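You operate a simulated robot arm through the tools that you are given. There is no shell and no other tool. Be economical: measure what you need, move in short steps, check, and stop when the job is done.

You are at the controls of a simulated robot arm. One attempt, no reset.

Task
Lift the two counters off the coffee stain, then wipe it up.
Fine: stand them in the open blue box; use the grey cloth and put it back. Set down upright: red counter, blue counter. What is to be rubbed or washed off counts as gone when no trace of it is left.

The check looks at the end state, three seconds after you hand in, the way a careful person would. Anything else that was tipped, shoved, dropped, spilled or broken makes it a failure. Flat cloth is picked up by pressing the open fingertips on it (5 to 10 N) and closing them slowly along it; thin cloth reads only 2 to 8 mm in the jaws.

Robot
A 6-joint arm with a two-finger parallel gripper, fixed in place. Base frame: the origin is at the foot of the arm, x ahead of it, y to its left, z up; the work surface is at about z = 480. Units: mm, rad, N and s.
With the tool pointing down near the work surface it reaches from about 100 to 600 mm from the base axis. Its first joint turns from -1.152 to 1.152 rad. Payload 2.45 kg.
The TCP is the grasp point between the finger pads, 24 mm short of the fingertips. In the tool frame z runs along the fingers and y along their closing line. Largest opening 68 mm; finger width 17, thickness 10; the body of the gripper, 40 by 70 mm, starts 41 mm behind the TCP.
Orientation is told as [roll, pitch, yaw] about the base's x, y, z axes, in that order, counted from this pose: with the fingers straight down and closing along the base's y, the tool's x points along the base's -x, its y along +y and its z along -z.

Tools
- The arm moves only by the tool move_arm. Its argument "commands" is a list of rows, each a list of 6 numbers: the shift along the tool's x, y, z in mm, then the turn, a rotation vector about the tool's x, y, z in rad. In form: [[x, y, z, ax, ay, az], ...]. A call has 1 to 8 rows; each row is the pose to reach, as a shift and turn from the pose commanded when the call began, along the tool's axes at that moment. "gripper" is the closure, from 0 (fully open) to 1 (shut), set as the call begins (left out, the last holds). Each row takes 0.2 s and may step no farther than 50 mm and 0.15 rad from the row before; otherwise, or with a gripper value out of range, the whole call is refused. A pose out of reach is approached as far as the arm can. The call stops where the force on the tool passes 50 N (or 10 N more than at its start, if that is more) or the arm is blocked; 0.2 s more then pass. Each finger travels about 108 mm/s and halts on what it meets, pressing with about 27 N; the grip force reading is that of the motor and also rises with nothing between the fingers. The clock runs only during rows and for 0.2 s after the last one: add rows that repeat a pose to give the fingers time. The reply holds the time, the measured pose of the TCP, the force on the tool along the base axes, the opening and the grip force, in the units named above and with some noise, with the torque about the TCP (base axes, N m) and any sound that the robot's microphone picked up.
- Cameras (640 x 400 px; columns grow to the right, rows downward): "scene" is fixed at [145.1, 417.8, 1432.4]; the picture's right is [-0.85, -0.53, 0.00], its down [-0.44, 0.71, -0.55] and it looks along [0.29, -0.47, -0.83] (base axes); focal length 317 px, centre (320, 200). "wrist" rides on the gripper at [84, 11, -75] in the tool frame; the picture's right is [-0.13, 0.99, 0.00], its down [-0.60, -0.08, -0.79] and it looks along [-0.79, -0.10, 0.61] (tool axes); focal length 251 px, centre (320, 200). There is no depth. A picture from a camera that has moved, and an enlarged one, comes with that camera's place and axes in the base frame and with its lens.
- camera(camera): a new picture of that camera. The clock stands still meanwhile.
- close_up(camera, box): a new picture of the part [left, top, right, bottom] of that camera's present view, enlarged. The clock stands still meanwhile.
- finish_job(): hands the job in; it is judged then, once.

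Work in short steps. Places have to be worked out from the pictures, the camera data and where the tool is seen: move nearer, look again, correct. Check each grasp and each placing, and mend what went wrong. You have 120 turns and 76 pictures in all, those below and enlarged ones among them. Open the gripper and draw the arm clear of the work before you hand the job in, unless the task says otherwise; then end with one line.

The tools are called as a command line: name --pt "numbers of a row" for each row, then --argument value for the rest, lists and objects as JSON in quotes. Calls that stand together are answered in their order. move_arm: Moves the arm, as the interface text tells. Its arguments: {"type":"object","properties":{"commands":{"type":"array","items":{"type":"array","items":{"type":"number"}}},"gripper":{"type":"number"}},"required":["commands"]} The other tools are called the same way: camera (camera) takes a picture; close_up (camera, box) takes an enlarged picture of a part of a camera's view; finish_job () hands the job in.

At the start:

```text
time: 0.0
tcp_pos: [371.8, -11.6, 731.2]
tcp_rot: [-0.001, 0.001, -0.001]
contact_force: [0.2, -0.1, 0.0]
ft_torque: [-0.01, -0.02, -0.02]
finger_gap: 68.0
gripper_force: 0.0
```

scene: 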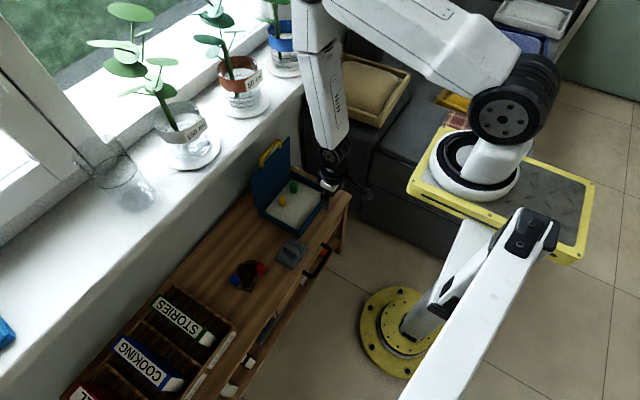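
wrist: 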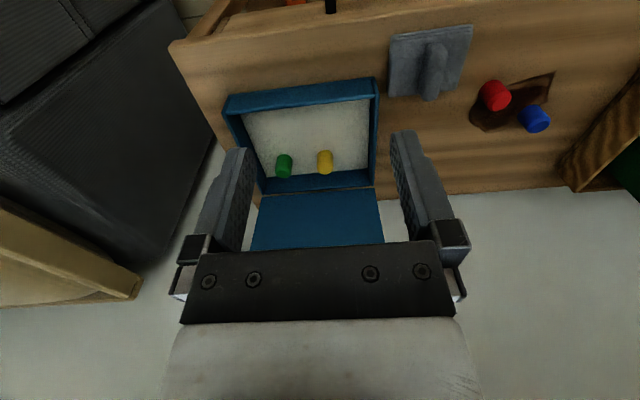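

The wrist camera shows an open blue box with green and yellow counters, the cloth, and the red and blue counters on the stain. I'll look closer to measure them.

close_up --camera "scene" --box '[200, 130, 360, 300]'

close_up --camera "wrist" --box '[380, 10, 580, 135]'

close_up --camera "wrist" --box '[200, 60, 400, 260]'

```text
2.35 times, centred on (280, 215) of scene
camera zoom: at [145.1, 417.8, 1432.4], right [-0.85, -0.53, 0.0], down [-0.44, 0.71, -0.55], along [0.29, -0.47, -0.83], focal length 747 px, centre (414, 165)
```

zoom: 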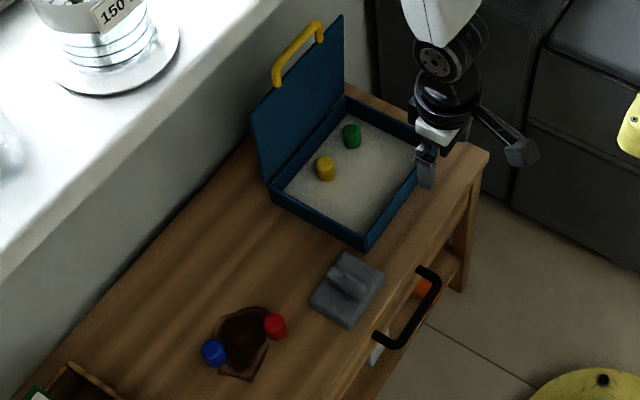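

```text
3.20 times, centred on (480, 72) of wrist
camera zoom: at [286.4, -0.7, 805.3], right [0.13, 0.99, 0.0], down [0.6, -0.08, 0.79], along [0.79, -0.1, -0.61], focal length 805 px, centre (-192, 608)
```

zoom: 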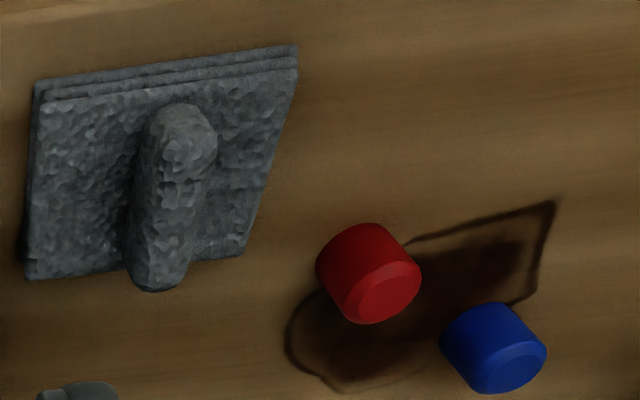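

```text
2.00 times, centred on (300, 160) of wrist
camera zoom: at [286.4, -0.7, 805.3], right [0.13, 0.99, 0.0], down [0.6, -0.08, 0.79], along [0.79, -0.1, -0.61], focal length 503 px, centre (360, 280)
```

zoom: 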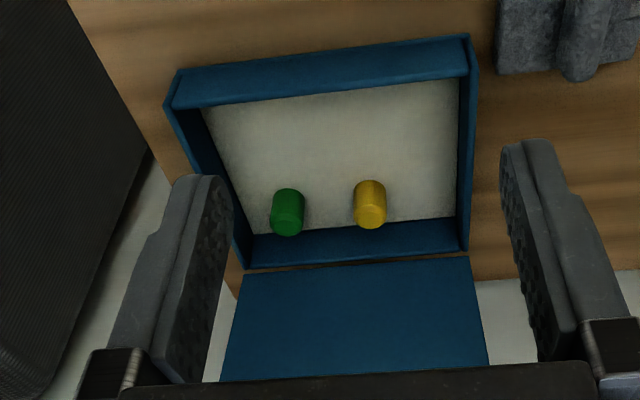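

Red counter sits near (497,203) and blue near (543,275), diameters about 29 mm. I move above the red one at z≈620 and look again.

move_arm --pt "-20 35 10 0 0 0" --pt "-42 71 35 0 0 0" --pt "-63 107 55 0 0 0" --pt "-84 142 75 0 0 0" --pt "-105 178 95 0 0 0" --pt "-125 213 111 0 0 0" --pt "-125 213 111 0 0 0" --gripper 0

camera --camera "wrist"

```text
time: 1.6
tcp_pos: [496.0, 203.1, 620.3]
tcp_rot: [-0.001, 0.002, 0.0]
contact_force: [-0.2, 0.1, -0.2]
ft_torque: [-0.01, 0.01, -0.03]
finger_gap: 68.0
gripper_force: 0.0
```

```text
70 pictures are left
camera wrist: at [410.2, 213.2, 694.7], right [0.13, 0.99, 0.0], down [0.61, -0.08, 0.79], along [0.79, -0.1, -0.61], focal length 251 px, centre (320, 200)
```

wrist: 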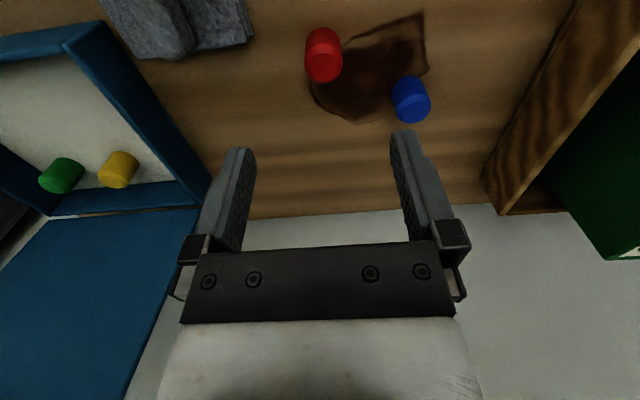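

Red is at about (494,205), 28 mm wide, ~30 mm tall. I lower around it.

move_arm --pt "2 2 40 0 0 0" --pt "2 2 75 0 0 0" --pt "2 2 95 0 0 0" --pt "2 2 109 0 0 0" --pt "2 2 109 0 0 0"

camera --camera "wrist"

```text
time: 2.8
tcp_pos: [494.5, 203.8, 511.8]
tcp_rot: [-0.001, 0.002, -0.001]
contact_force: [1.2, 0.3, -1.0]
ft_torque: [0.01, 0.01, 0.02]
finger_gap: 68.1
gripper_force: 0.0
```

```text
69 pictures are left
camera wrist: at [408.6, 215.4, 585.5], right [0.13, 0.99, 0.0], down [0.61, -0.08, 0.79], along [0.79, -0.1, -0.61], focal length 251 px, centre (320, 200)
```

wrist: 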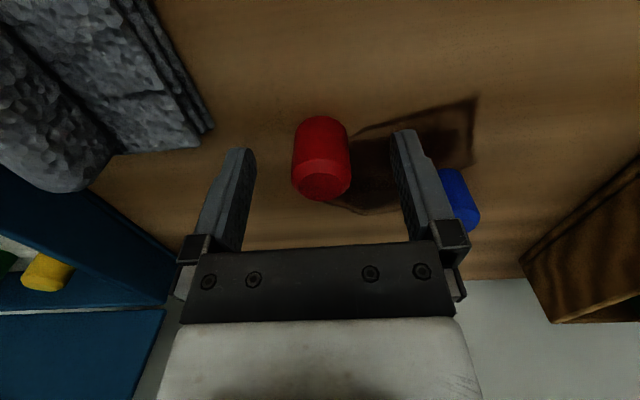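

Red is centred between the pads; I close and wait.

move_arm --pt "0 0 3 0 0 0" --pt "0 0 3 0 0 0" --pt "0 0 3 0 0 0" --pt "0 0 3 0 0 0" --gripper 1

```text
time: 3.8
tcp_pos: [494.9, 203.8, 508.3]
tcp_rot: [0.001, 0.0, 0.001]
contact_force: [-1.8, 0.4, 8.6]
ft_torque: [0.0, 0.01, 0.0]
finger_gap: 26.0
gripper_force: 26.7
```

Holding at 26 mm. I lift and carry to above the box, near (495,-10), at z≈620.

move_arm --pt "0 0 -20 0 0 0" --pt "0 0 -65 0 0 0" --pt "0 0 -112 0 0 0" --pt "0 -48 -112 0 0 0" --pt "0 -95 -112 0 0 0" --pt "0 -142 -112 0 0 0" --pt "0 -188 -112 0 0 0" --pt "0 -214 -112 0 0 0"

camera --camera "wrist"

camera --camera "scene"

```text
time: 5.6
tcp_pos: [493.8, -11.6, 620.5]
tcp_rot: [-0.001, 0.002, 0.001]
contact_force: [-1.0, -0.4, -0.1]
ft_torque: [-0.01, 0.0, -0.02]
finger_gap: 26.2
gripper_force: 26.8
```

```text
68 pictures are left
camera wrist: at [408.7, 0.1, 694.4], right [0.13, 0.99, 0.0], down [0.6, -0.08, 0.79], along [0.79, -0.1, -0.61], focal length 251 px, centre (320, 200)
```

wrist: 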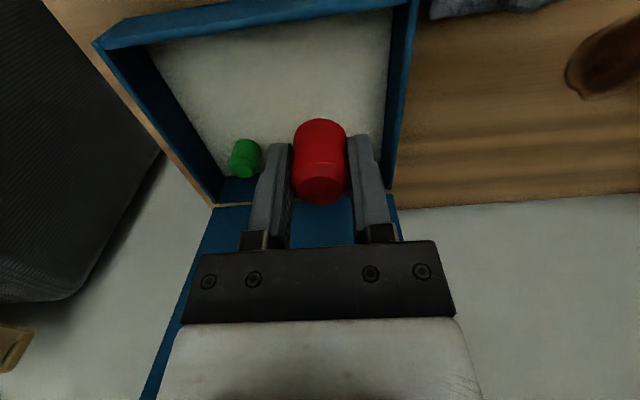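

```text
67 pictures are left
```

scene: 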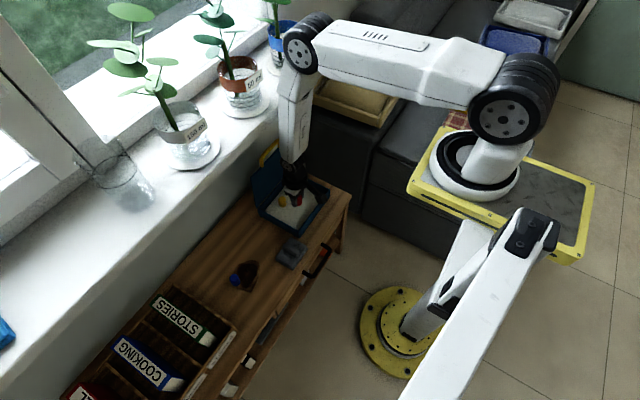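

The drop line lands mid-floor, clear of walls and yellow. I descend to just above the floor.

move_arm --pt "0 0 40 0 0 0" --pt "0 0 75 0 0 0" --pt "0 0 93 0 0 0" --pt "0 0 99 0 0 0" --pt "0 0 99 0 0 0"

camera --camera "wrist"

```text
time: 6.8
tcp_pos: [494.1, -9.1, 522.3]
tcp_rot: [0.0, 0.002, 0.0]
contact_force: [-0.1, -0.3, -0.6]
ft_torque: [0.03, 0.0, 0.0]
finger_gap: 26.2
gripper_force: 26.5
```

```text
66 pictures are left
camera wrist: at [408.6, 0.6, 595.2], right [0.13, 0.99, 0.0], down [0.6, -0.08, 0.79], along [0.79, -0.1, -0.61], focal length 251 px, centre (320, 200)
```

wrist: 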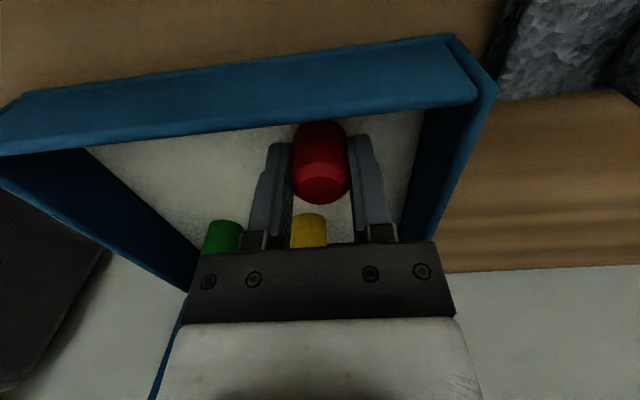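

Clear of everything; near wall is close, so I shift 8 mm deeper into the box and feel down for the floor.

move_arm --pt "-8 0 0 0 0 0" --pt "-8 0 3 0 0 0" --pt "-8 0 6 0 0 0" --pt "-8 0 6 0 0 0"

```text
time: 7.8
tcp_pos: [503.0, -9.4, 515.7]
tcp_rot: [0.001, 0.001, 0.0]
contact_force: [-0.3, 1.1, 5.1]
ft_torque: [0.07, 0.02, 0.0]
finger_gap: 25.9
gripper_force: 26.6
```

Touching the floor with 5 N. I open partially.

move_arm --pt "0 0 0 0 0 0" --pt "0 0 0 0 0 0" --pt "0 0 0 0 0 0" --gripper 0.38

move_arm --pt "0 0 -20 0 0 0" --pt "0 0 -60 0 0 0" --pt "0 0 -105 0 0 0" --pt "0 0 -105 0 0 0"

camera --camera "wrist"

```text
time: 8.6
tcp_pos: [503.2, -9.8, 514.1]
tcp_rot: [0.001, 0.001, 0.001]
contact_force: [0.2, -0.6, -0.4]
ft_torque: [0.0, 0.0, -0.02]
finger_gap: 42.0
gripper_force: 0.0
```

```text
time: 9.6
tcp_pos: [500.9, -10.0, 618.5]
tcp_rot: [0.0, 0.003, -0.001]
contact_force: [-0.4, 0.2, -0.2]
ft_torque: [0.0, -0.01, 0.0]
finger_gap: 42.1
gripper_force: 0.0
```

```text
65 pictures are left
camera wrist: at [416.6, 0.6, 694.2], right [0.13, 0.99, 0.0], down [0.6, -0.08, 0.79], along [0.79, -0.1, -0.61], focal length 251 px, centre (320, 200)
```

wrist: 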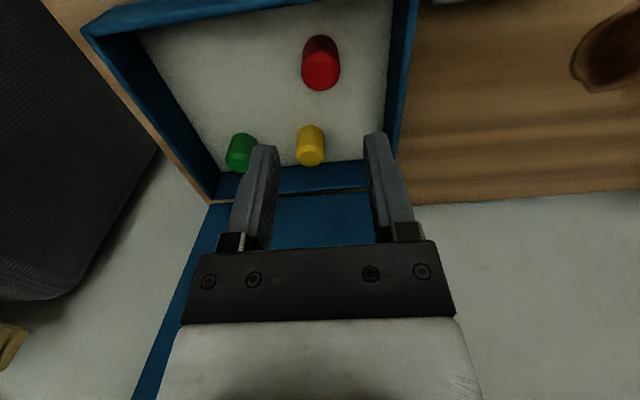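

Red stands upright in the box. Blue is at about (533,273); I go there with the gripper open.

move_arm --pt "0 40 0 0 0 0" --pt "-5 80 0 0 0 0" --pt "-10 120 0 0 0 0" --pt "-15 160 0 0 0 0" --pt "-20 200 0 0 0 0" --pt "-25 240 0 0 0 0" --pt "-31 282 0 0 0 0" --pt "-31 282 0 0 0 0" --gripper 0

camera --camera "wrist"

```text
time: 11.4
tcp_pos: [532.3, 273.3, 620.3]
tcp_rot: [0.0, 0.001, -0.001]
contact_force: [-0.1, -0.7, -0.2]
ft_torque: [0.02, 0.0, -0.03]
finger_gap: 68.1
gripper_force: 0.1
```

```text
64 pictures are left
camera wrist: at [447.5, 283.9, 693.8], right [0.13, 0.99, 0.0], down [0.6, -0.08, 0.79], along [0.79, -0.1, -0.61], focal length 251 px, centre (320, 200)
```

wrist: 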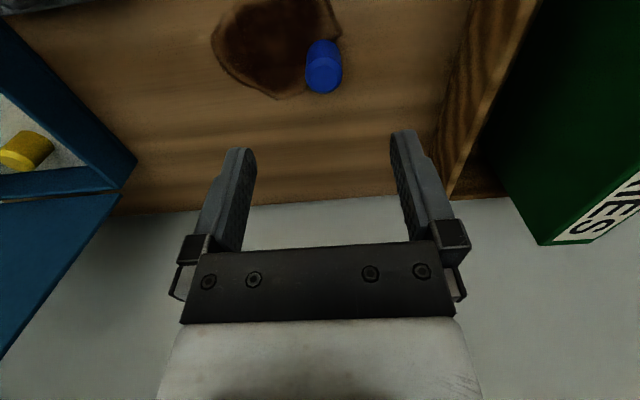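

Blue at about (538,275); the shelf starts beyond y≈385, so there is room. I descend.

move_arm --pt "-6 2 40 0 0 0" --pt "-6 2 75 0 0 0" --pt "-6 2 98 0 0 0" --pt "-6 2 109 0 0 0" --pt "-6 2 109 0 0 0"

camera --camera "wrist"

```text
time: 12.6
tcp_pos: [523.4, 264.3, 540.0]
tcp_rot: [0.0, 0.002, 0.0]
contact_force: [0.3, -1.5, 0.7]
ft_torque: [0.0, -0.03, 0.03]
finger_gap: 67.8
gripper_force: 0.0
out of reach, approached as far as the arm can: row 2, 3, 4, 5
```

```text
63 pictures are left
camera wrist: at [439.2, 274.6, 613.3], right [0.13, 0.99, 0.0], down [0.61, -0.08, 0.79], along [0.79, -0.1, -0.61], focal length 251 px, centre (320, 200)
```

wrist: 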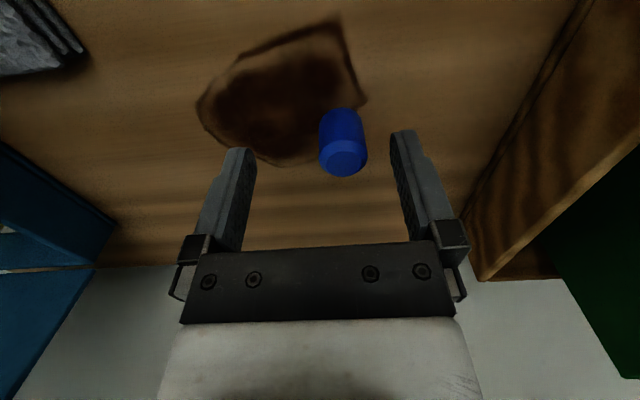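

Straight down is out of reach there. I back up, then yaw toward the radial direction so I can tilt the fingers outward.

move_arm --pt "6 -2 -30 0 0 0" --pt "30 -20 -70 0 0 0" --pt "30 -20 -70 0 0 -0.12" --pt "30 -20 -70 0 0 -0.24" --pt "30 -20 -70 0 0 -0.36" --pt "30 -20 -70 0 0 -0.47" --pt "30 -20 -70 0 0 -0.47"

```text
time: 14.2
tcp_pos: [494.9, 243.3, 609.0]
tcp_rot: [0.001, 0.002, 0.473]
contact_force: [-0.5, 0.3, -0.8]
ft_torque: [0.01, 0.0, -0.02]
finger_gap: 68.1
gripper_force: 0.1
```

Now tilt the fingertips outward by 0.36 rad.

move_arm --pt "0 0 0 0 -0.12 0" --pt "0 0 0 0 -0.24 0" --pt "0 0 0 0 -0.36 0" --pt "0 0 0 0 -0.36 0"

camera --camera "wrist"

```text
time: 15.2
tcp_pos: [495.0, 244.3, 609.1]
tcp_rot: [0.001, -0.361, 0.472]
contact_force: [-0.5, -0.8, 0.9]
ft_torque: [0.02, 0.0, -0.01]
finger_gap: 68.2
gripper_force: 0.0
out of reach, approached as far as the arm can: row 2
```

```text
62 pictures are left
camera wrist: at [394.5, 205.9, 649.2], right [-0.34, 0.94, 0.05], down [0.29, 0.06, 0.96], along [0.89, 0.34, -0.29], focal length 251 px, centre (320, 200)
```

wrist: 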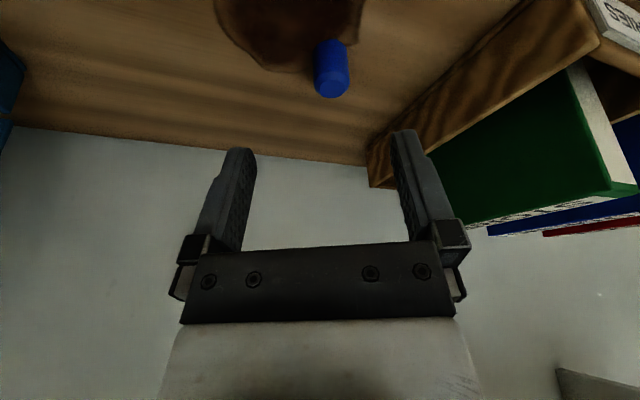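

Blue sits at about (535,275). I align sideways, then advance along the tilted fingers.

move_arm --pt "-12.5 9 20 0 0 0" --pt "-12.5 9 50 0 0 0" --pt "-12.5 9 75 0 0 0" --pt "-12.5 9 75 0 0 0"

camera --camera "wrist"

```text
time: 16.2
tcp_pos: [524.3, 269.8, 544.9]
tcp_rot: [-0.001, -0.361, 0.474]
contact_force: [0.1, 0.3, -0.6]
ft_torque: [0.01, -0.03, 0.0]
finger_gap: 68.1
gripper_force: 0.1
out of reach, approached as far as the arm can: row 3
```

```text
61 pictures are left
camera wrist: at [424.7, 231.1, 584.0], right [-0.35, 0.94, 0.05], down [0.29, 0.06, 0.96], along [0.89, 0.34, -0.29], focal length 251 px, centre (320, 200)
```

wrist: 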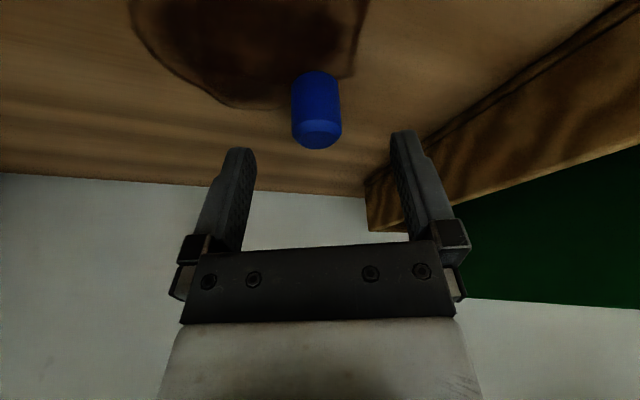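

Well aligned; about 33 mm more along the fingers.

move_arm --pt "0 -1.5 15 0 0 0" --pt "0 -1.5 26 0 0 0" --pt "0 -1.5 33 0 0 0" --pt "0 -1.5 33 0 0 0"

camera --camera "wrist"

```text
time: 17.2
tcp_pos: [535.6, 273.2, 513.8]
tcp_rot: [-0.001, -0.361, 0.472]
contact_force: [-0.4, 0.9, 0.4]
ft_torque: [0.02, 0.02, 0.03]
finger_gap: 68.1
gripper_force: 0.1
out of reach, approached as far as the arm can: row 1, 2
```

```text
60 pictures are left
camera wrist: at [434.9, 235.5, 552.9], right [-0.34, 0.94, 0.04], down [0.29, 0.06, 0.96], along [0.89, 0.34, -0.29], focal length 251 px, centre (320, 200)
```

wrist: 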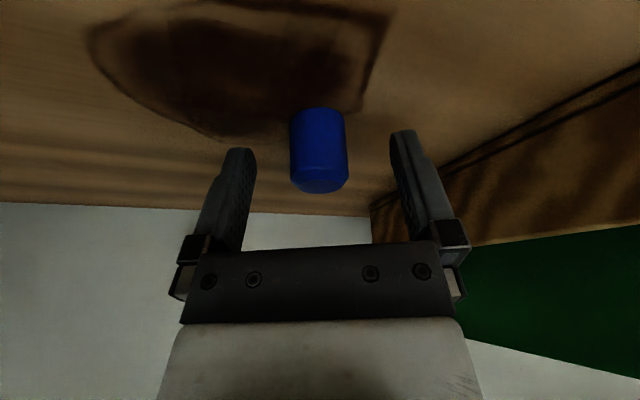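

Blue is between the pads; I close.

move_arm --pt "0 0 0 0 0 0" --pt "0 0 0 0 0 0" --pt "0 0 0 0 0 0" --pt "0 0 0 0 0 0" --gripper 1

```text
time: 18.2
tcp_pos: [535.5, 273.5, 514.2]
tcp_rot: [-0.003, -0.362, 0.469]
contact_force: [0.7, 0.0, -0.4]
ft_torque: [0.05, 0.04, -0.01]
finger_gap: 26.3
gripper_force: 26.8
```

Held (26.3 mm). I retreat up along the tool axis, then un-tilt.

move_arm --pt "0 0 -20 0 0 0" --pt "0 0 -60 0 0 0" --pt "0 0 -105 0 0 0" --pt "0 0 -105 0 0.12 0" --pt "0 0 -105 0 0.24 0" --pt "0 0 -105 0 0.361 0" --pt "0 0 -105 0 0.361 0"

camera --camera "wrist"

```text
time: 19.8
tcp_pos: [501.5, 257.7, 611.9]
tcp_rot: [0.0, 0.004, 0.465]
contact_force: [0.7, 0.3, 0.1]
ft_torque: [0.01, 0.04, 0.02]
finger_gap: 26.6
gripper_force: 26.8
out of reach, approached as far as the arm can: row 2, 4, 5
```

```text
59 pictures are left
camera wrist: at [420.6, 229.2, 685.8], right [-0.33, 0.94, 0.0], down [0.58, 0.2, 0.79], along [0.75, 0.26, -0.61], focal length 251 px, centre (320, 200)
```

wrist: 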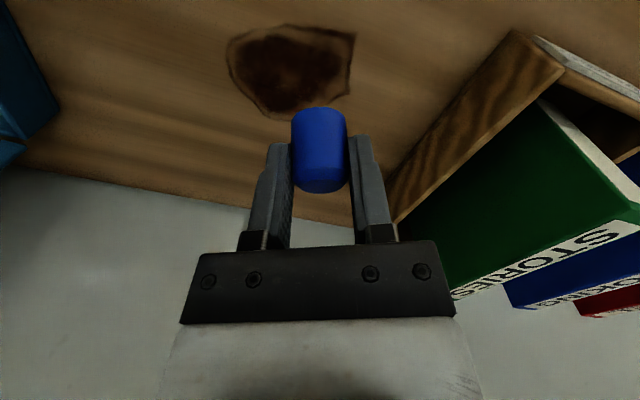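

Blue is held. I carry it over the box toward (497,-80) while undoing the yaw.

move_arm --pt "20 -38 -5 0 0 0.06" --pt "40 -76 -10 0 0 0.12" --pt "59 -114 -10 0 0 0.18" --pt "78 -151 -10 0 0 0.24" --pt "97 -188 -10 0 0 0.3" --pt "116 -225 -10 0 0 0.36" --pt "135 -262 -10 0 0 0.41" --pt "153.5 -298 -10 0 0 0.467"

move_arm --pt "0 0 0 0 -0.12 0" --pt "0 0 0 0 -0.24 0" --pt "0 0 0 0 -0.36 0" --pt "0 0 0 0 -0.36 0"

camera --camera "wrist"

close_up --camera "scene" --box '[220, 130, 380, 250]'

```text
time: 21.6
tcp_pos: [500.0, -77.2, 620.1]
tcp_rot: [0.001, 0.0, 0.004]
contact_force: [0.3, -0.6, -0.3]
ft_torque: [0.0, 0.02, -0.02]
finger_gap: 26.3
gripper_force: 26.8
```

```text
time: 22.6
tcp_pos: [499.8, -78.0, 620.7]
tcp_rot: [0.002, -0.36, 0.003]
contact_force: [-0.8, 0.3, 0.7]
ft_torque: [-0.04, 0.05, 0.01]
finger_gap: 25.9
gripper_force: 26.5
out of reach, approached as far as the arm can: row 1
```

```text
58 pictures are left
camera wrist: at [393.5, -68.0, 660.5], right [0.12, 0.99, 0.05], down [0.29, -0.08, 0.95], along [0.95, -0.1, -0.29], focal length 251 px, centre (320, 200)
```

wrist: 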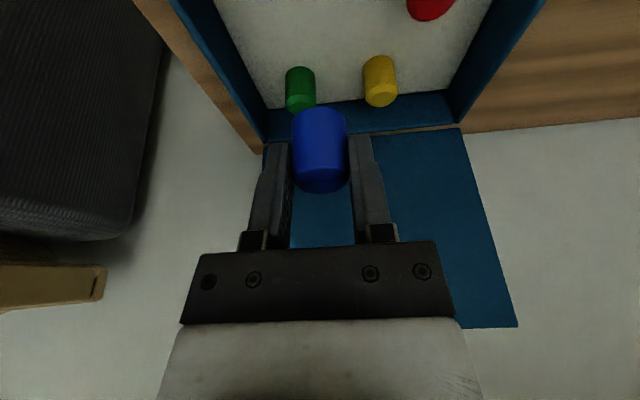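

```text
3.33 times, centred on (300, 190) of scene
camera zoom: at [145.1, 417.8, 1432.4], right [-0.85, -0.53, 0.0], down [-0.44, 0.71, -0.55], along [0.29, -0.47, -0.83], focal length 1058 px, centre (387, 233)
```

zoom: 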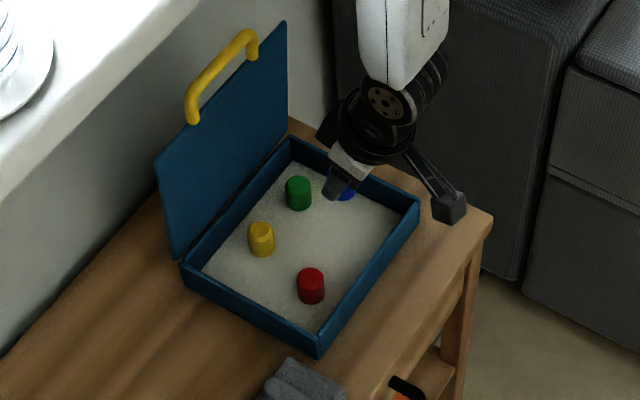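

Spot is clear. I descend vertically (in tilted tool axes) to just above the floor.

move_arm --pt "14 0 37.4 0 0 0" --pt "25 0 65.5 0 0 0" --pt "31 0 82 0 0 0" --pt "32.5 0 86 0 0 0" --pt "32.5 0 86 0 0 0"

camera --camera "wrist"

```text
time: 23.8
tcp_pos: [500.0, -78.3, 529.8]
tcp_rot: [-0.001, -0.358, 0.002]
contact_force: [0.5, 0.6, 0.0]
ft_torque: [-0.01, -0.02, -0.02]
finger_gap: 26.2
gripper_force: 27.7
```

```text
56 pictures are left
camera wrist: at [393.6, -67.9, 569.3], right [0.12, 0.99, 0.05], down [0.29, -0.08, 0.95], along [0.95, -0.1, -0.29], focal length 251 px, centre (320, 200)
```

wrist: 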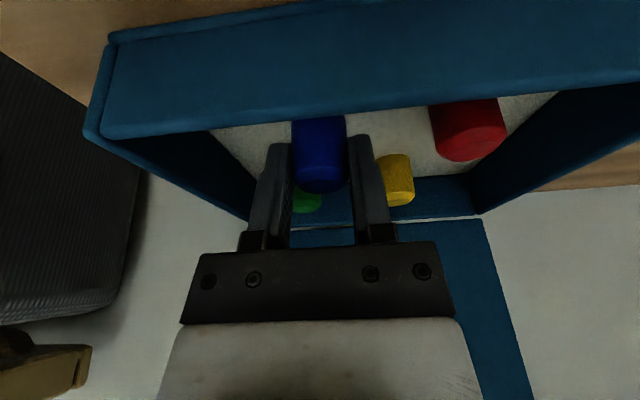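

Clear. I feel for the floor, moving 5 mm deeper.

move_arm --pt "-4.7 0 1.8 0 0 0" --pt "-3.3 0 5.5 0 0 0" --pt "-2.6 0 7.4 0 0 0" --pt "-2.6 0 7.4 0 0 0"

```text
time: 24.8
tcp_pos: [504.9, -78.3, 524.4]
tcp_rot: [0.0, -0.359, 0.004]
contact_force: [0.2, -0.3, -0.3]
ft_torque: [-0.03, 0.01, -0.01]
finger_gap: 26.0
gripper_force: 27.0
```

move_arm --pt "0.4 0 1 0 0 0" --pt "0.8 0 2 0 0 0" --pt "0.8 0 2 0 0 0"

```text
time: 25.6
tcp_pos: [504.5, -78.3, 521.7]
tcp_rot: [0.002, -0.358, 0.003]
contact_force: [0.5, 0.9, 0.3]
ft_torque: [-0.02, -0.01, -0.02]
finger_gap: 26.0
gripper_force: 26.5
```

No contact yet at 521.7; I keep feeling downward.

move_arm --pt "0.4 0 1 0 0 0" --pt "0.8 0 2 0 0 0" --pt "0.8 0 2 0 0 0"

```text
time: 26.4
tcp_pos: [505.5, -78.3, 520.0]
tcp_rot: [0.0, -0.359, 0.003]
contact_force: [-5.9, 2.0, 20.4]
ft_torque: [0.03, 0.08, 0.0]
finger_gap: 26.1
gripper_force: 26.7
```

Floor contact (20 N). I back off half a millimetre and release.

move_arm --pt "-0.2 0 -0.5 0 0 0" --pt "-0.2 0 -0.5 0 0 0"

move_arm --pt "0 0 0 0 0 0" --pt "0 0 0 0 0 0" --pt "0 0 0 0 0 0" --gripper 0.38

move_arm --pt "-7 0 -18.7 0 0 0" --pt "-18 0 -50 0 0 0" --pt "-32 0 -90 0 0 0" --pt "-32 0 -90 0 0.12 0" --pt "-32 0 -90 0 0.24 0" --pt "-32 0 -90 0 0.36 0" --pt "-32 0 -90 0 0.36 0"

camera --camera "wrist"

```text
time: 27.0
tcp_pos: [505.3, -78.6, 520.1]
tcp_rot: [0.001, -0.359, 0.003]
contact_force: [1.4, 0.2, 3.4]
ft_torque: [-0.01, -0.09, -0.01]
finger_gap: 26.1
gripper_force: 27.2
```

```text
time: 27.8
tcp_pos: [504.6, -78.4, 519.9]
tcp_rot: [0.0, -0.358, 0.003]
contact_force: [-0.1, 0.7, 1.1]
ft_torque: [0.0, 0.01, 0.0]
finger_gap: 42.1
gripper_force: 0.0
```

```text
time: 29.4
tcp_pos: [504.2, -78.0, 614.9]
tcp_rot: [0.001, 0.004, 0.005]
contact_force: [-0.4, -0.1, 0.6]
ft_torque: [-0.03, 0.0, 0.0]
finger_gap: 42.2
gripper_force: 0.1
```

```text
55 pictures are left
camera wrist: at [418.6, -68.0, 689.1], right [0.12, 0.99, 0.0], down [0.61, -0.08, 0.79], along [0.79, -0.1, -0.61], focal length 251 px, centre (320, 200)
```

wrist: 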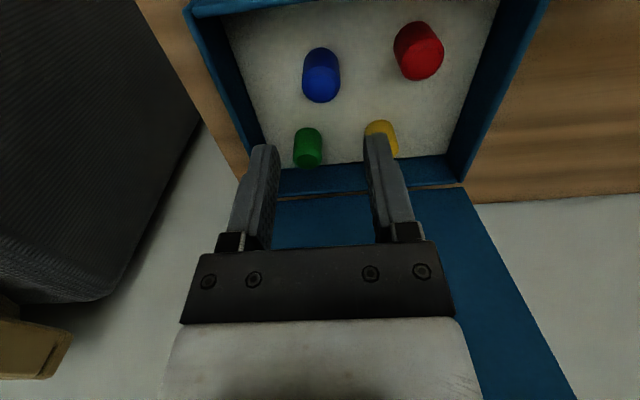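

Both counters stand in the box. Now I go above the cloth near (444,112).

move_arm --pt "12 40 -25 0 0 0" --pt "25 80 -25 0 0 0" --pt "40 120 -25 0 0 0" --pt "52 155 -25 0 0 0" --pt "60 190 -25 0 0 0" --pt "60 190 -25 0 0 0" --gripper 0

camera --camera "wrist"

```text
time: 30.8
tcp_pos: [442.1, 112.7, 640.2]
tcp_rot: [0.002, 0.002, 0.003]
contact_force: [-0.3, 0.0, 0.4]
ft_torque: [-0.02, 0.0, -0.03]
finger_gap: 67.7
gripper_force: 0.0
```

```text
54 pictures are left
camera wrist: at [357.2, 123.1, 713.6], right [0.13, 0.99, 0.0], down [0.61, -0.08, 0.79], along [0.79, -0.1, -0.61], focal length 251 px, centre (320, 200)
```

wrist: 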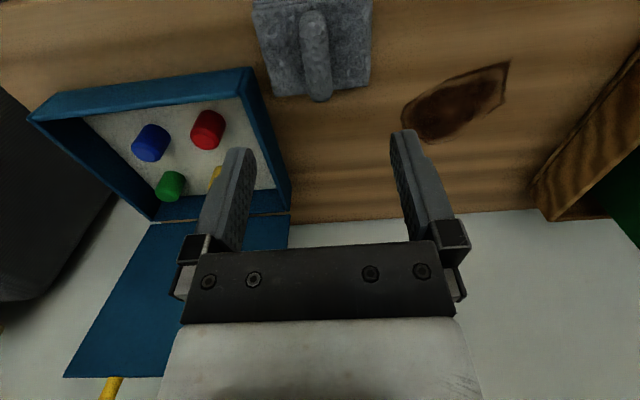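

close_up --camera "wrist" --box '[230, 0, 550, 160]'

```text
2.00 times, centred on (390, 80) of wrist
camera zoom: at [357.2, 123.1, 713.6], right [0.13, 0.99, 0.0], down [0.61, -0.08, 0.79], along [0.79, -0.1, -0.61], focal length 503 px, centre (180, 440)
```

zoom: 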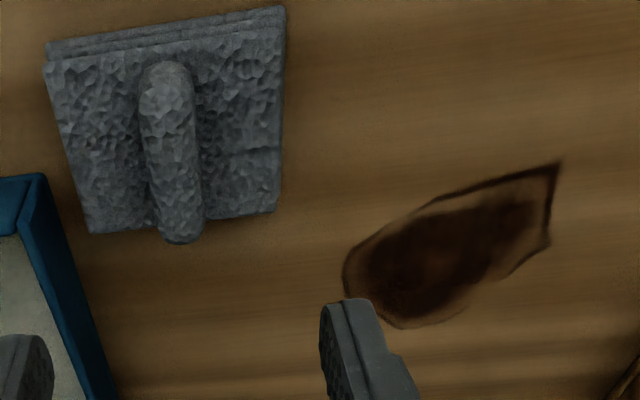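

The cloth is a folded pad (about 68×87 mm, centre (446,109)) with a ridge along x at y≈110 as a handle. The stain reaches out to r≈615, so I grasp with the tilt so the pad stays flat when reaching out. First tilt and partly close.

move_arm --pt "0 -2 0 0 -0.12 0" --pt "0 -2 0 0 -0.24 0" --pt "0 -2 0 0 -0.36 0" --pt "0 -2 0 0 -0.36 0" --gripper 0.32

move_arm --pt "12 0 37.4 0 0 0" --pt "26 0 75 0 0 0" --pt "33 0 98 0 0 0" --pt "33 0 98 0 0 0"

camera --camera "wrist"

close_up --camera "scene" --box '[220, 200, 340, 290]'

```text
time: 31.8
tcp_pos: [442.2, 109.7, 641.2]
tcp_rot: [0.001, -0.36, 0.003]
contact_force: [-0.8, -0.1, 0.8]
ft_torque: [0.0, 0.01, -0.01]
finger_gap: 46.3
gripper_force: 0.0
```

```text
time: 32.8
tcp_pos: [447.3, 109.3, 536.4]
tcp_rot: [0.0, -0.359, 0.004]
contact_force: [0.8, -0.7, -0.1]
ft_torque: [-0.02, 0.01, 0.0]
finger_gap: 45.8
gripper_force: 0.0
```

```text
52 pictures are left
camera wrist: at [339.8, 120.2, 576.5], right [0.12, 0.99, 0.05], down [0.29, -0.08, 0.95], along [0.95, -0.1, -0.29], focal length 251 px, centre (320, 200)
```

wrist: 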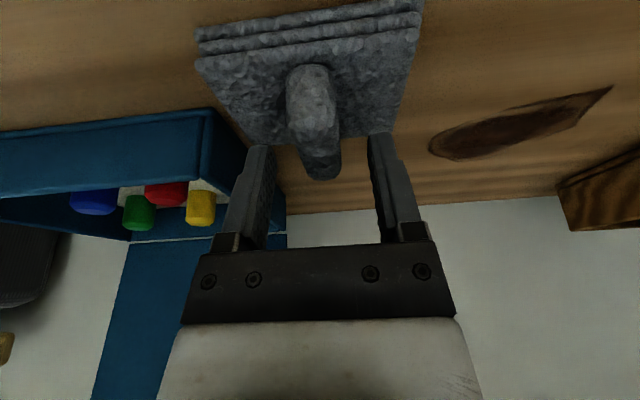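

```text
4.44 times, centred on (280, 245) of scene
camera zoom: at [145.1, 417.8, 1432.4], right [-0.85, -0.53, 0.0], down [-0.44, 0.71, -0.55], along [0.29, -0.47, -0.83], focal length 1410 px, centre (498, 0)
```

zoom: 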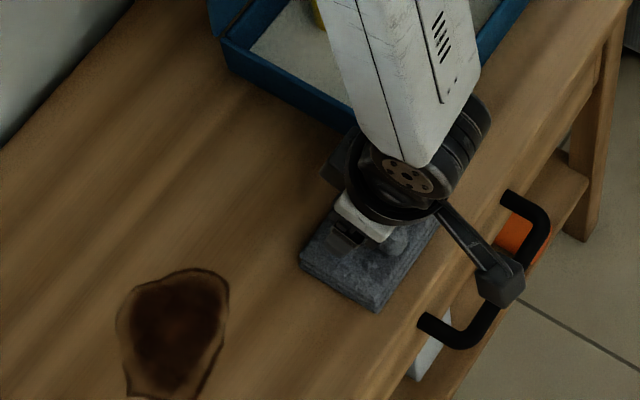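

Aligned with the ridge. I descend in small steps, watching the force.

move_arm --pt "2.1 0 5.6 0 0 0" --pt "4.2 0 11.2 0 0 0" --pt "6 0 16 0 0 0" --pt "6 0 16 0 0 0"

camera --camera "wrist"

```text
time: 33.6
tcp_pos: [446.6, 109.7, 523.2]
tcp_rot: [0.001, -0.359, 0.003]
contact_force: [-9.5, -3.2, 27.9]
ft_torque: [-0.05, 0.23, 0.01]
finger_gap: 46.4
gripper_force: 0.1
stopped in row 4: the force on the tool passed its limit at 71 N (the readings are from after the stop); the commanded pose is now the measured one
```

```text
50 pictures are left
camera wrist: at [340.2, 120.0, 562.6], right [0.12, 0.99, 0.05], down [0.29, -0.08, 0.95], along [0.95, -0.1, -0.29], focal length 251 px, centre (320, 200)
```

wrist: 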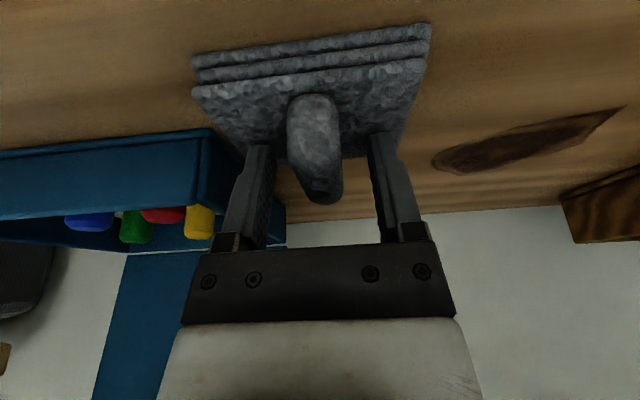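

Tips are on the pad (top ≈498). I ease off about 1.5 mm and close on the ridge.

move_arm --pt "-0.6 0 -1.5 0 0 0" --pt "-0.6 0 -1.5 0 0 0"

move_arm --pt "0 0 0 0 0 0" --pt "0 0 0 0 0 0" --pt "0 0 0 0 0 0" --pt "0 0 0 0 0 0" --gripper 1

camera --camera "wrist"

```text
time: 34.2
tcp_pos: [447.2, 110.3, 523.2]
tcp_rot: [0.0, -0.358, 0.004]
contact_force: [-0.1, 0.0, -0.1]
ft_torque: [0.01, 0.03, 0.01]
finger_gap: 46.0
gripper_force: 0.1
```

```text
time: 35.2
tcp_pos: [447.7, 109.2, 524.2]
tcp_rot: [0.0, -0.359, 0.005]
contact_force: [-0.2, 0.4, -1.2]
ft_torque: [-0.03, 0.0, 0.03]
finger_gap: 19.3
gripper_force: 26.8
```

```text
49 pictures are left
camera wrist: at [340.5, 120.2, 563.4], right [0.12, 0.99, 0.05], down [0.29, -0.08, 0.95], along [0.95, -0.1, -0.29], focal length 251 px, centre (320, 200)
```

wrist: 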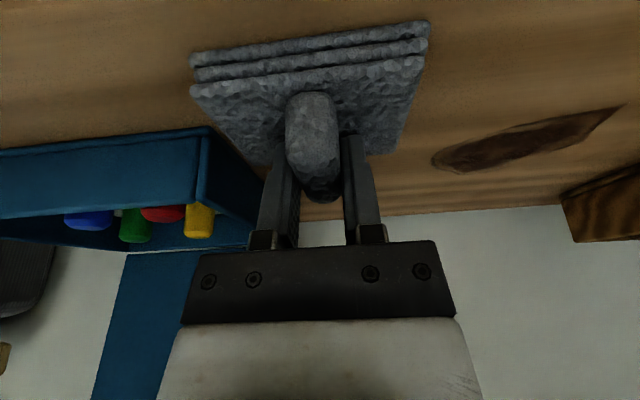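

Ridge gripped at 19.3 mm (grasp pose ≈(447.5,109.5,524), needed for the return). I lift 35 mm and check it follows.

move_arm --pt "-5 0 -14 0 0 0" --pt "-12.4 0 -33 0 0 0" --pt "-12.4 0 -33 0 0 0"

camera --camera "wrist"

```text
time: 36.0
tcp_pos: [447.4, 110.3, 557.7]
tcp_rot: [0.001, -0.357, 0.002]
contact_force: [-0.4, -0.5, -0.6]
ft_torque: [-0.04, -0.03, -0.01]
finger_gap: 19.4
gripper_force: 26.9
```

```text
48 pictures are left
camera wrist: at [340.7, 120.4, 598.6], right [0.12, 0.99, 0.05], down [0.29, -0.08, 0.95], along [0.95, -0.1, -0.29], focal length 251 px, centre (320, 200)
```

wrist: 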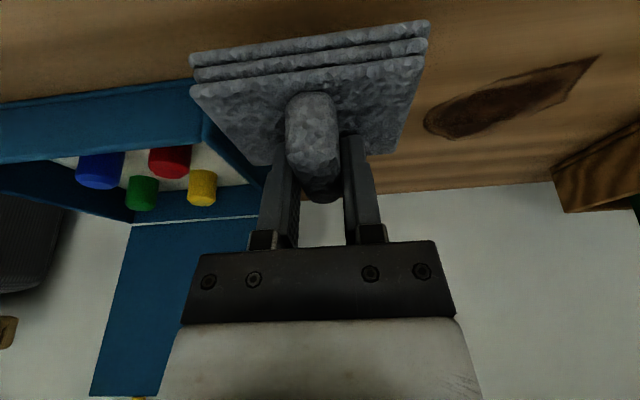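

The pad lifts rigidly and flat. I carry it over the stain to (512,225).

move_arm --pt "-15 29 5.7 0 0 0" --pt "-30 58 11.4 0 0 0" --pt "-45 87 17 0 0 0" --pt "-60 115 22.8 0 0 0" --pt "-60 115 22.8 0 0 0"

move_arm --pt "4 0 11 0 0 0" --pt "8 0 21 0 0 0" --pt "10.5 0 28 0 0 0" --pt "11.3 0 30 0 0 0"

```text
time: 37.2
tcp_pos: [510.6, 225.9, 559.4]
tcp_rot: [0.0, -0.358, 0.003]
contact_force: [-0.1, 0.6, -1.1]
ft_torque: [0.04, -0.01, -0.02]
finger_gap: 19.1
gripper_force: 27.0
```

```text
time: 38.2
tcp_pos: [510.9, 225.1, 526.7]
tcp_rot: [0.0, -0.358, 0.005]
contact_force: [-0.5, 0.4, -0.7]
ft_torque: [-0.02, 0.02, 0.04]
finger_gap: 19.2
gripper_force: 26.7
```

Not in contact yet; I lower 2 mm at a time.

move_arm --pt "0.4 0 1 0 0 0" --pt "0.8 0 2 0 0 0" --pt "0.8 0 2 0 0 0"

move_arm --pt "0.3 0 0.8 0 0 0" --pt "0.5 0 1.3 0 0 0" --pt "0.5 0 1.3 0 0 0"

```text
time: 39.0
tcp_pos: [511.0, 225.6, 524.4]
tcp_rot: [0.0, -0.357, 0.003]
contact_force: [-0.5, -0.1, -1.1]
ft_torque: [-0.02, -0.02, -0.05]
finger_gap: 19.2
gripper_force: 26.9
```

```text
time: 39.8
tcp_pos: [511.2, 224.0, 522.3]
tcp_rot: [-0.002, -0.36, 0.004]
contact_force: [-8.7, -3.4, 21.7]
ft_torque: [-0.05, 0.4, -0.03]
finger_gap: 19.6
gripper_force: 27.0
```

Contact at ≈522.5. I ease 0.5 mm and rub along y.

move_arm --pt "-0.2 0 -0.5 0 0 0" --pt "-0.2 -15 -0.5 0 0 0" --pt "-0.2 0 -0.5 0 0 0" --pt "-0.2 15 -0.5 0 0 0" --pt "-0.2 30 -0.5 0 0 0" --pt "-0.2 42 -0.5 0 0 0"

camera --camera "wrist"

close_up --camera "scene" --box '[190, 210, 330, 310]'

```text
time: 41.2
tcp_pos: [510.3, 267.8, 524.7]
tcp_rot: [-0.002, -0.359, 0.002]
contact_force: [-0.5, -0.4, -0.8]
ft_torque: [0.01, 0.01, 0.03]
finger_gap: 19.5
gripper_force: 27.3
```

```text
47 pictures are left
camera wrist: at [403.0, 278.2, 563.4], right [0.12, 0.99, 0.05], down [0.29, -0.08, 0.95], along [0.95, -0.1, -0.3], focal length 251 px, centre (320, 200)
```

wrist: 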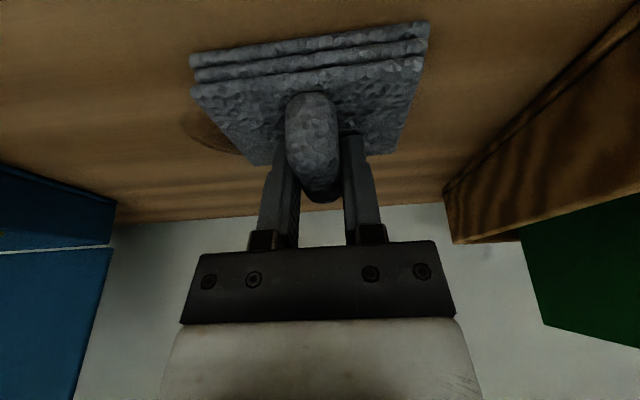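

```text
4.00 times, centred on (260, 260) of scene
camera zoom: at [145.1, 417.8, 1432.4], right [-0.85, -0.53, 0.0], down [-0.44, 0.71, -0.55], along [0.29, -0.47, -0.83], focal length 1269 px, centre (560, -40)
```

zoom: 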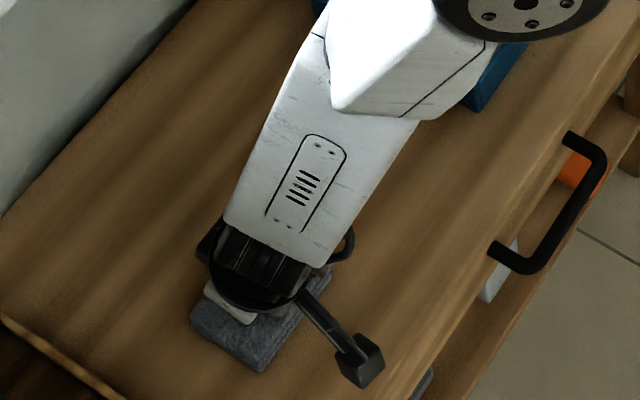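

Contact faded by the end. I press 2 mm lower and rub back and forth.

move_arm --pt "0.4 0 1 0 0 0" --pt "0.7 0 1.9 0 0 0" --pt "0.7 -15 1.9 0 0 0" --pt "0.7 -30 1.9 0 0 0"

```text
time: 42.2
tcp_pos: [513.7, 239.1, 522.5]
tcp_rot: [0.003, -0.362, 0.003]
contact_force: [1.4, 10.0, 17.1]
ft_torque: [0.05, 0.01, -0.04]
finger_gap: 19.4
gripper_force: 27.2
```

Good pressure (17 N, friction 10 N). I continue the strokes, stepping outward.

move_arm --pt "0 -17 0 0 0 0" --pt "0 -34 0 0 0 0" --pt "-13.1 -34 4.9 0 0 0" --pt "-26.2 -34 9.9 0 0 0" --pt "-26.2 -17 9.9 0 0 0" --pt "-26.2 0 9.9 0 0 0" --pt "-26.2 17 9.9 0 0 0" --pt "-26.2 32 9.9 0 0 0"

```text
time: 42.9
tcp_pos: [515.3, 205.7, 523.0]
tcp_rot: [0.002, -0.358, 0.004]
contact_force: [-1.4, 0.1, 8.8]
ft_torque: [-0.07, -0.27, -0.1]
finger_gap: 19.5
gripper_force: 27.2
stopped in row 3: the force on the tool passed its limit at 65 N (the readings are from after the stop); the commanded pose is now the measured one
```

Force spiked on the outward step. I ease off slightly while stepping outward, then stroke on.

move_arm --pt "-0.3 0 -0.8 0 0 0" --pt "-7.8 0 2 0 0 0" --pt "-15 0 4.8 0 0 0" --pt "-21 0 7.1 0 0 0" --pt "-21 0 7.1 0 0 0"

camera --camera "wrist"

```text
time: 44.1
tcp_pos: [536.9, 204.6, 522.7]
tcp_rot: [0.001, -0.357, 0.005]
contact_force: [-3.4, -0.1, 8.9]
ft_torque: [-0.02, -0.12, 0.02]
finger_gap: 19.6
gripper_force: 26.9
```

```text
45 pictures are left
camera wrist: at [431.1, 214.0, 563.2], right [0.12, 0.99, 0.05], down [0.29, -0.08, 0.95], along [0.95, -0.1, -0.3], focal length 251 px, centre (320, 200)
```

wrist: 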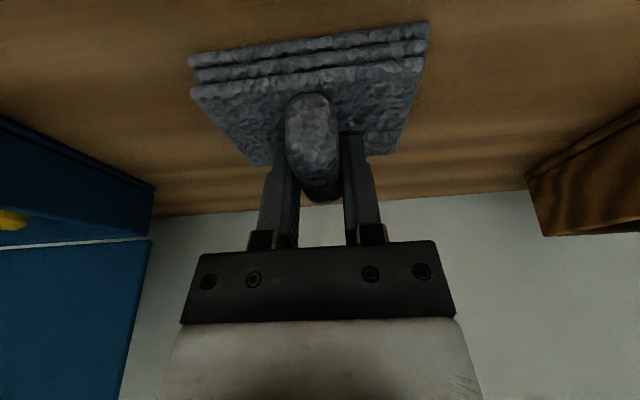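

The near part already looks clean. I stroke along y to ≈275 at x≈537.

move_arm --pt "0 14 0 0 0 0" --pt "0 28 0 0 0 0" --pt "0 42 0.2 0 0 0" --pt "0 56 0.3 0 0 0" --pt "0 66 0.4 0 0 0"

camera --camera "wrist"

```text
time: 45.3
tcp_pos: [537.6, 270.9, 524.0]
tcp_rot: [0.002, -0.356, 0.007]
contact_force: [1.1, -6.3, 13.6]
ft_torque: [-0.09, -0.19, -0.06]
finger_gap: 19.1
gripper_force: 26.4
```

```text
44 pictures are left
camera wrist: at [431.4, 280.9, 563.0], right [0.12, 0.99, 0.05], down [0.29, -0.08, 0.95], along [0.95, -0.1, -0.3], focal length 251 px, centre (320, 200)
```

wrist: 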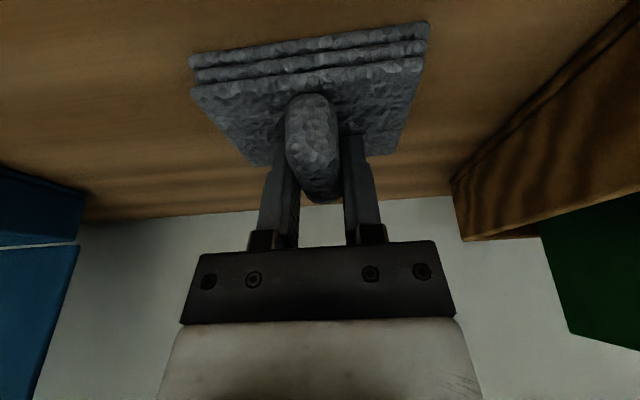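

I stroke back, ending with a lift and pull-back so I can inspect the spot.

move_arm --pt "0 -15 0 0 0 0" --pt "0 -30 0 0 0 0" --pt "-7 -45 2 0 0 0" --pt "-7 -60 2 0 0 0" --pt "-7 -45 2 0 0 0" --pt "-7 -30 2 0 0 0"

move_arm --pt "-6 0 -15 0 0 0" --pt "-10 -30 -40 0 0 0" --pt "0 -70 -60 0 0 0" --pt "40 -90 -70 0 0 0" --pt "60 -120 -75 0 0 0" --pt "60 -120 -75 0 0 0"

camera --camera "wrist"

close_up --camera "scene" --box '[190, 210, 330, 310]'

```text
time: 46.7
tcp_pos: [547.0, 240.5, 523.6]
tcp_rot: [-0.002, -0.357, 0.004]
contact_force: [0.7, -7.9, 14.2]
ft_torque: [-0.19, -0.25, -0.08]
finger_gap: 19.5
gripper_force: 26.8
```

```text
time: 48.1
tcp_pos: [463.4, 119.8, 573.1]
tcp_rot: [0.001, -0.356, 0.005]
contact_force: [-0.5, -0.2, -0.4]
ft_torque: [0.0, -0.01, 0.0]
finger_gap: 19.3
gripper_force: 27.2
```

```text
43 pictures are left
camera wrist: at [356.8, 129.8, 611.9], right [0.12, 0.99, 0.05], down [0.29, -0.08, 0.95], along [0.95, -0.1, -0.3], focal length 251 px, centre (320, 200)
```

wrist: 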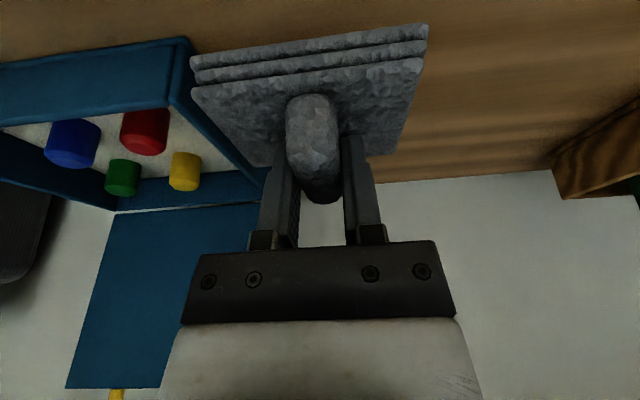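

```text
4.00 times, centred on (260, 260) of scene
camera zoom: at [145.1, 417.8, 1432.4], right [-0.85, -0.53, 0.0], down [-0.44, 0.71, -0.55], along [0.29, -0.47, -0.83], focal length 1269 px, centre (560, -40)
```

zoom: 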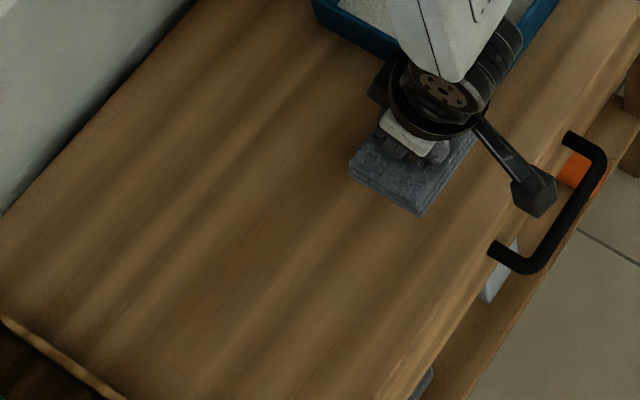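

Stain appears gone; I take enlarged views to check for faint traces.

close_up --camera "scene" --box '[215, 245, 285, 300]'

close_up --camera "wrist" --box '[390, 40, 640, 190]'

```text
7.27 times, centred on (250, 272) of scene
camera zoom: at [145.1, 417.8, 1432.4], right [-0.85, -0.53, 0.0], down [-0.44, 0.71, -0.55], along [0.29, -0.47, -0.83], focal length 2308 px, centre (829, -327)
```

zoom: 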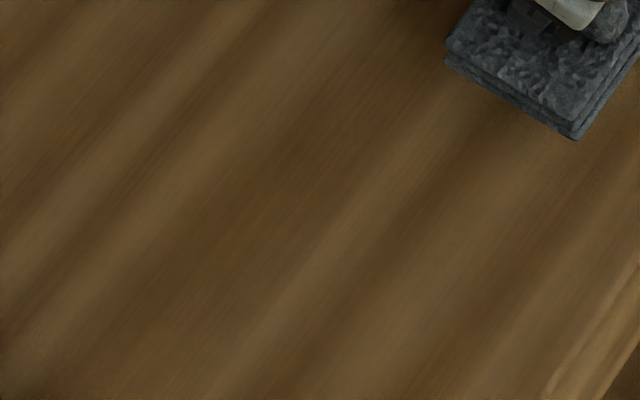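

```text
2.56 times, centred on (515, 115) of wrist
camera zoom: at [356.8, 129.8, 611.9], right [0.12, 0.99, 0.05], down [0.29, -0.08, 0.95], along [0.95, -0.1, -0.3], focal length 644 px, centre (-179, 418)
```

zoom: 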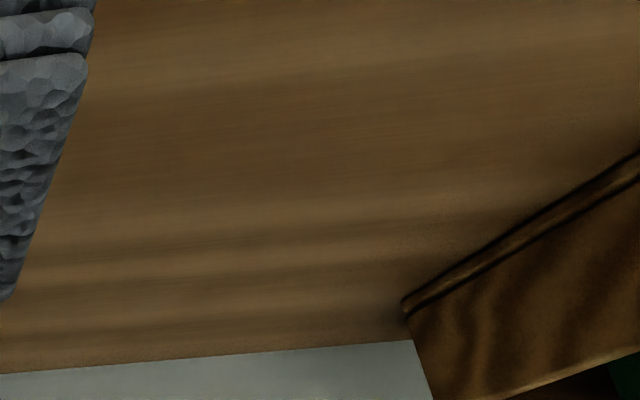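

No trace remains. I return the cloth to its original place, first hovering just above it.

move_arm --pt "15 -10 -5.6 0 0 0" --pt "22 -10 14 0 0 0" --pt "29.8 -10 33.7 0 0 0" --pt "29.8 -10 33.7 0 0 0"

move_arm --pt "1 0 2.8 0 0 0" --pt "1.8 0 4.7 0 0 0" --pt "2.1 0 5.6 0 0 0" --pt "2.1 0 5.6 0 0 0"

```text
time: 49.1
tcp_pos: [447.9, 108.7, 530.1]
tcp_rot: [0.0, -0.356, 0.005]
contact_force: [-0.1, 0.4, -0.4]
ft_torque: [-0.04, -0.01, 0.03]
finger_gap: 19.5
gripper_force: 26.9
```

```text
time: 50.1
tcp_pos: [446.6, 109.8, 525.3]
tcp_rot: [0.002, -0.354, 0.005]
contact_force: [0.5, -0.1, -1.0]
ft_torque: [0.02, 0.0, 0.02]
finger_gap: 19.2
gripper_force: 27.4
```

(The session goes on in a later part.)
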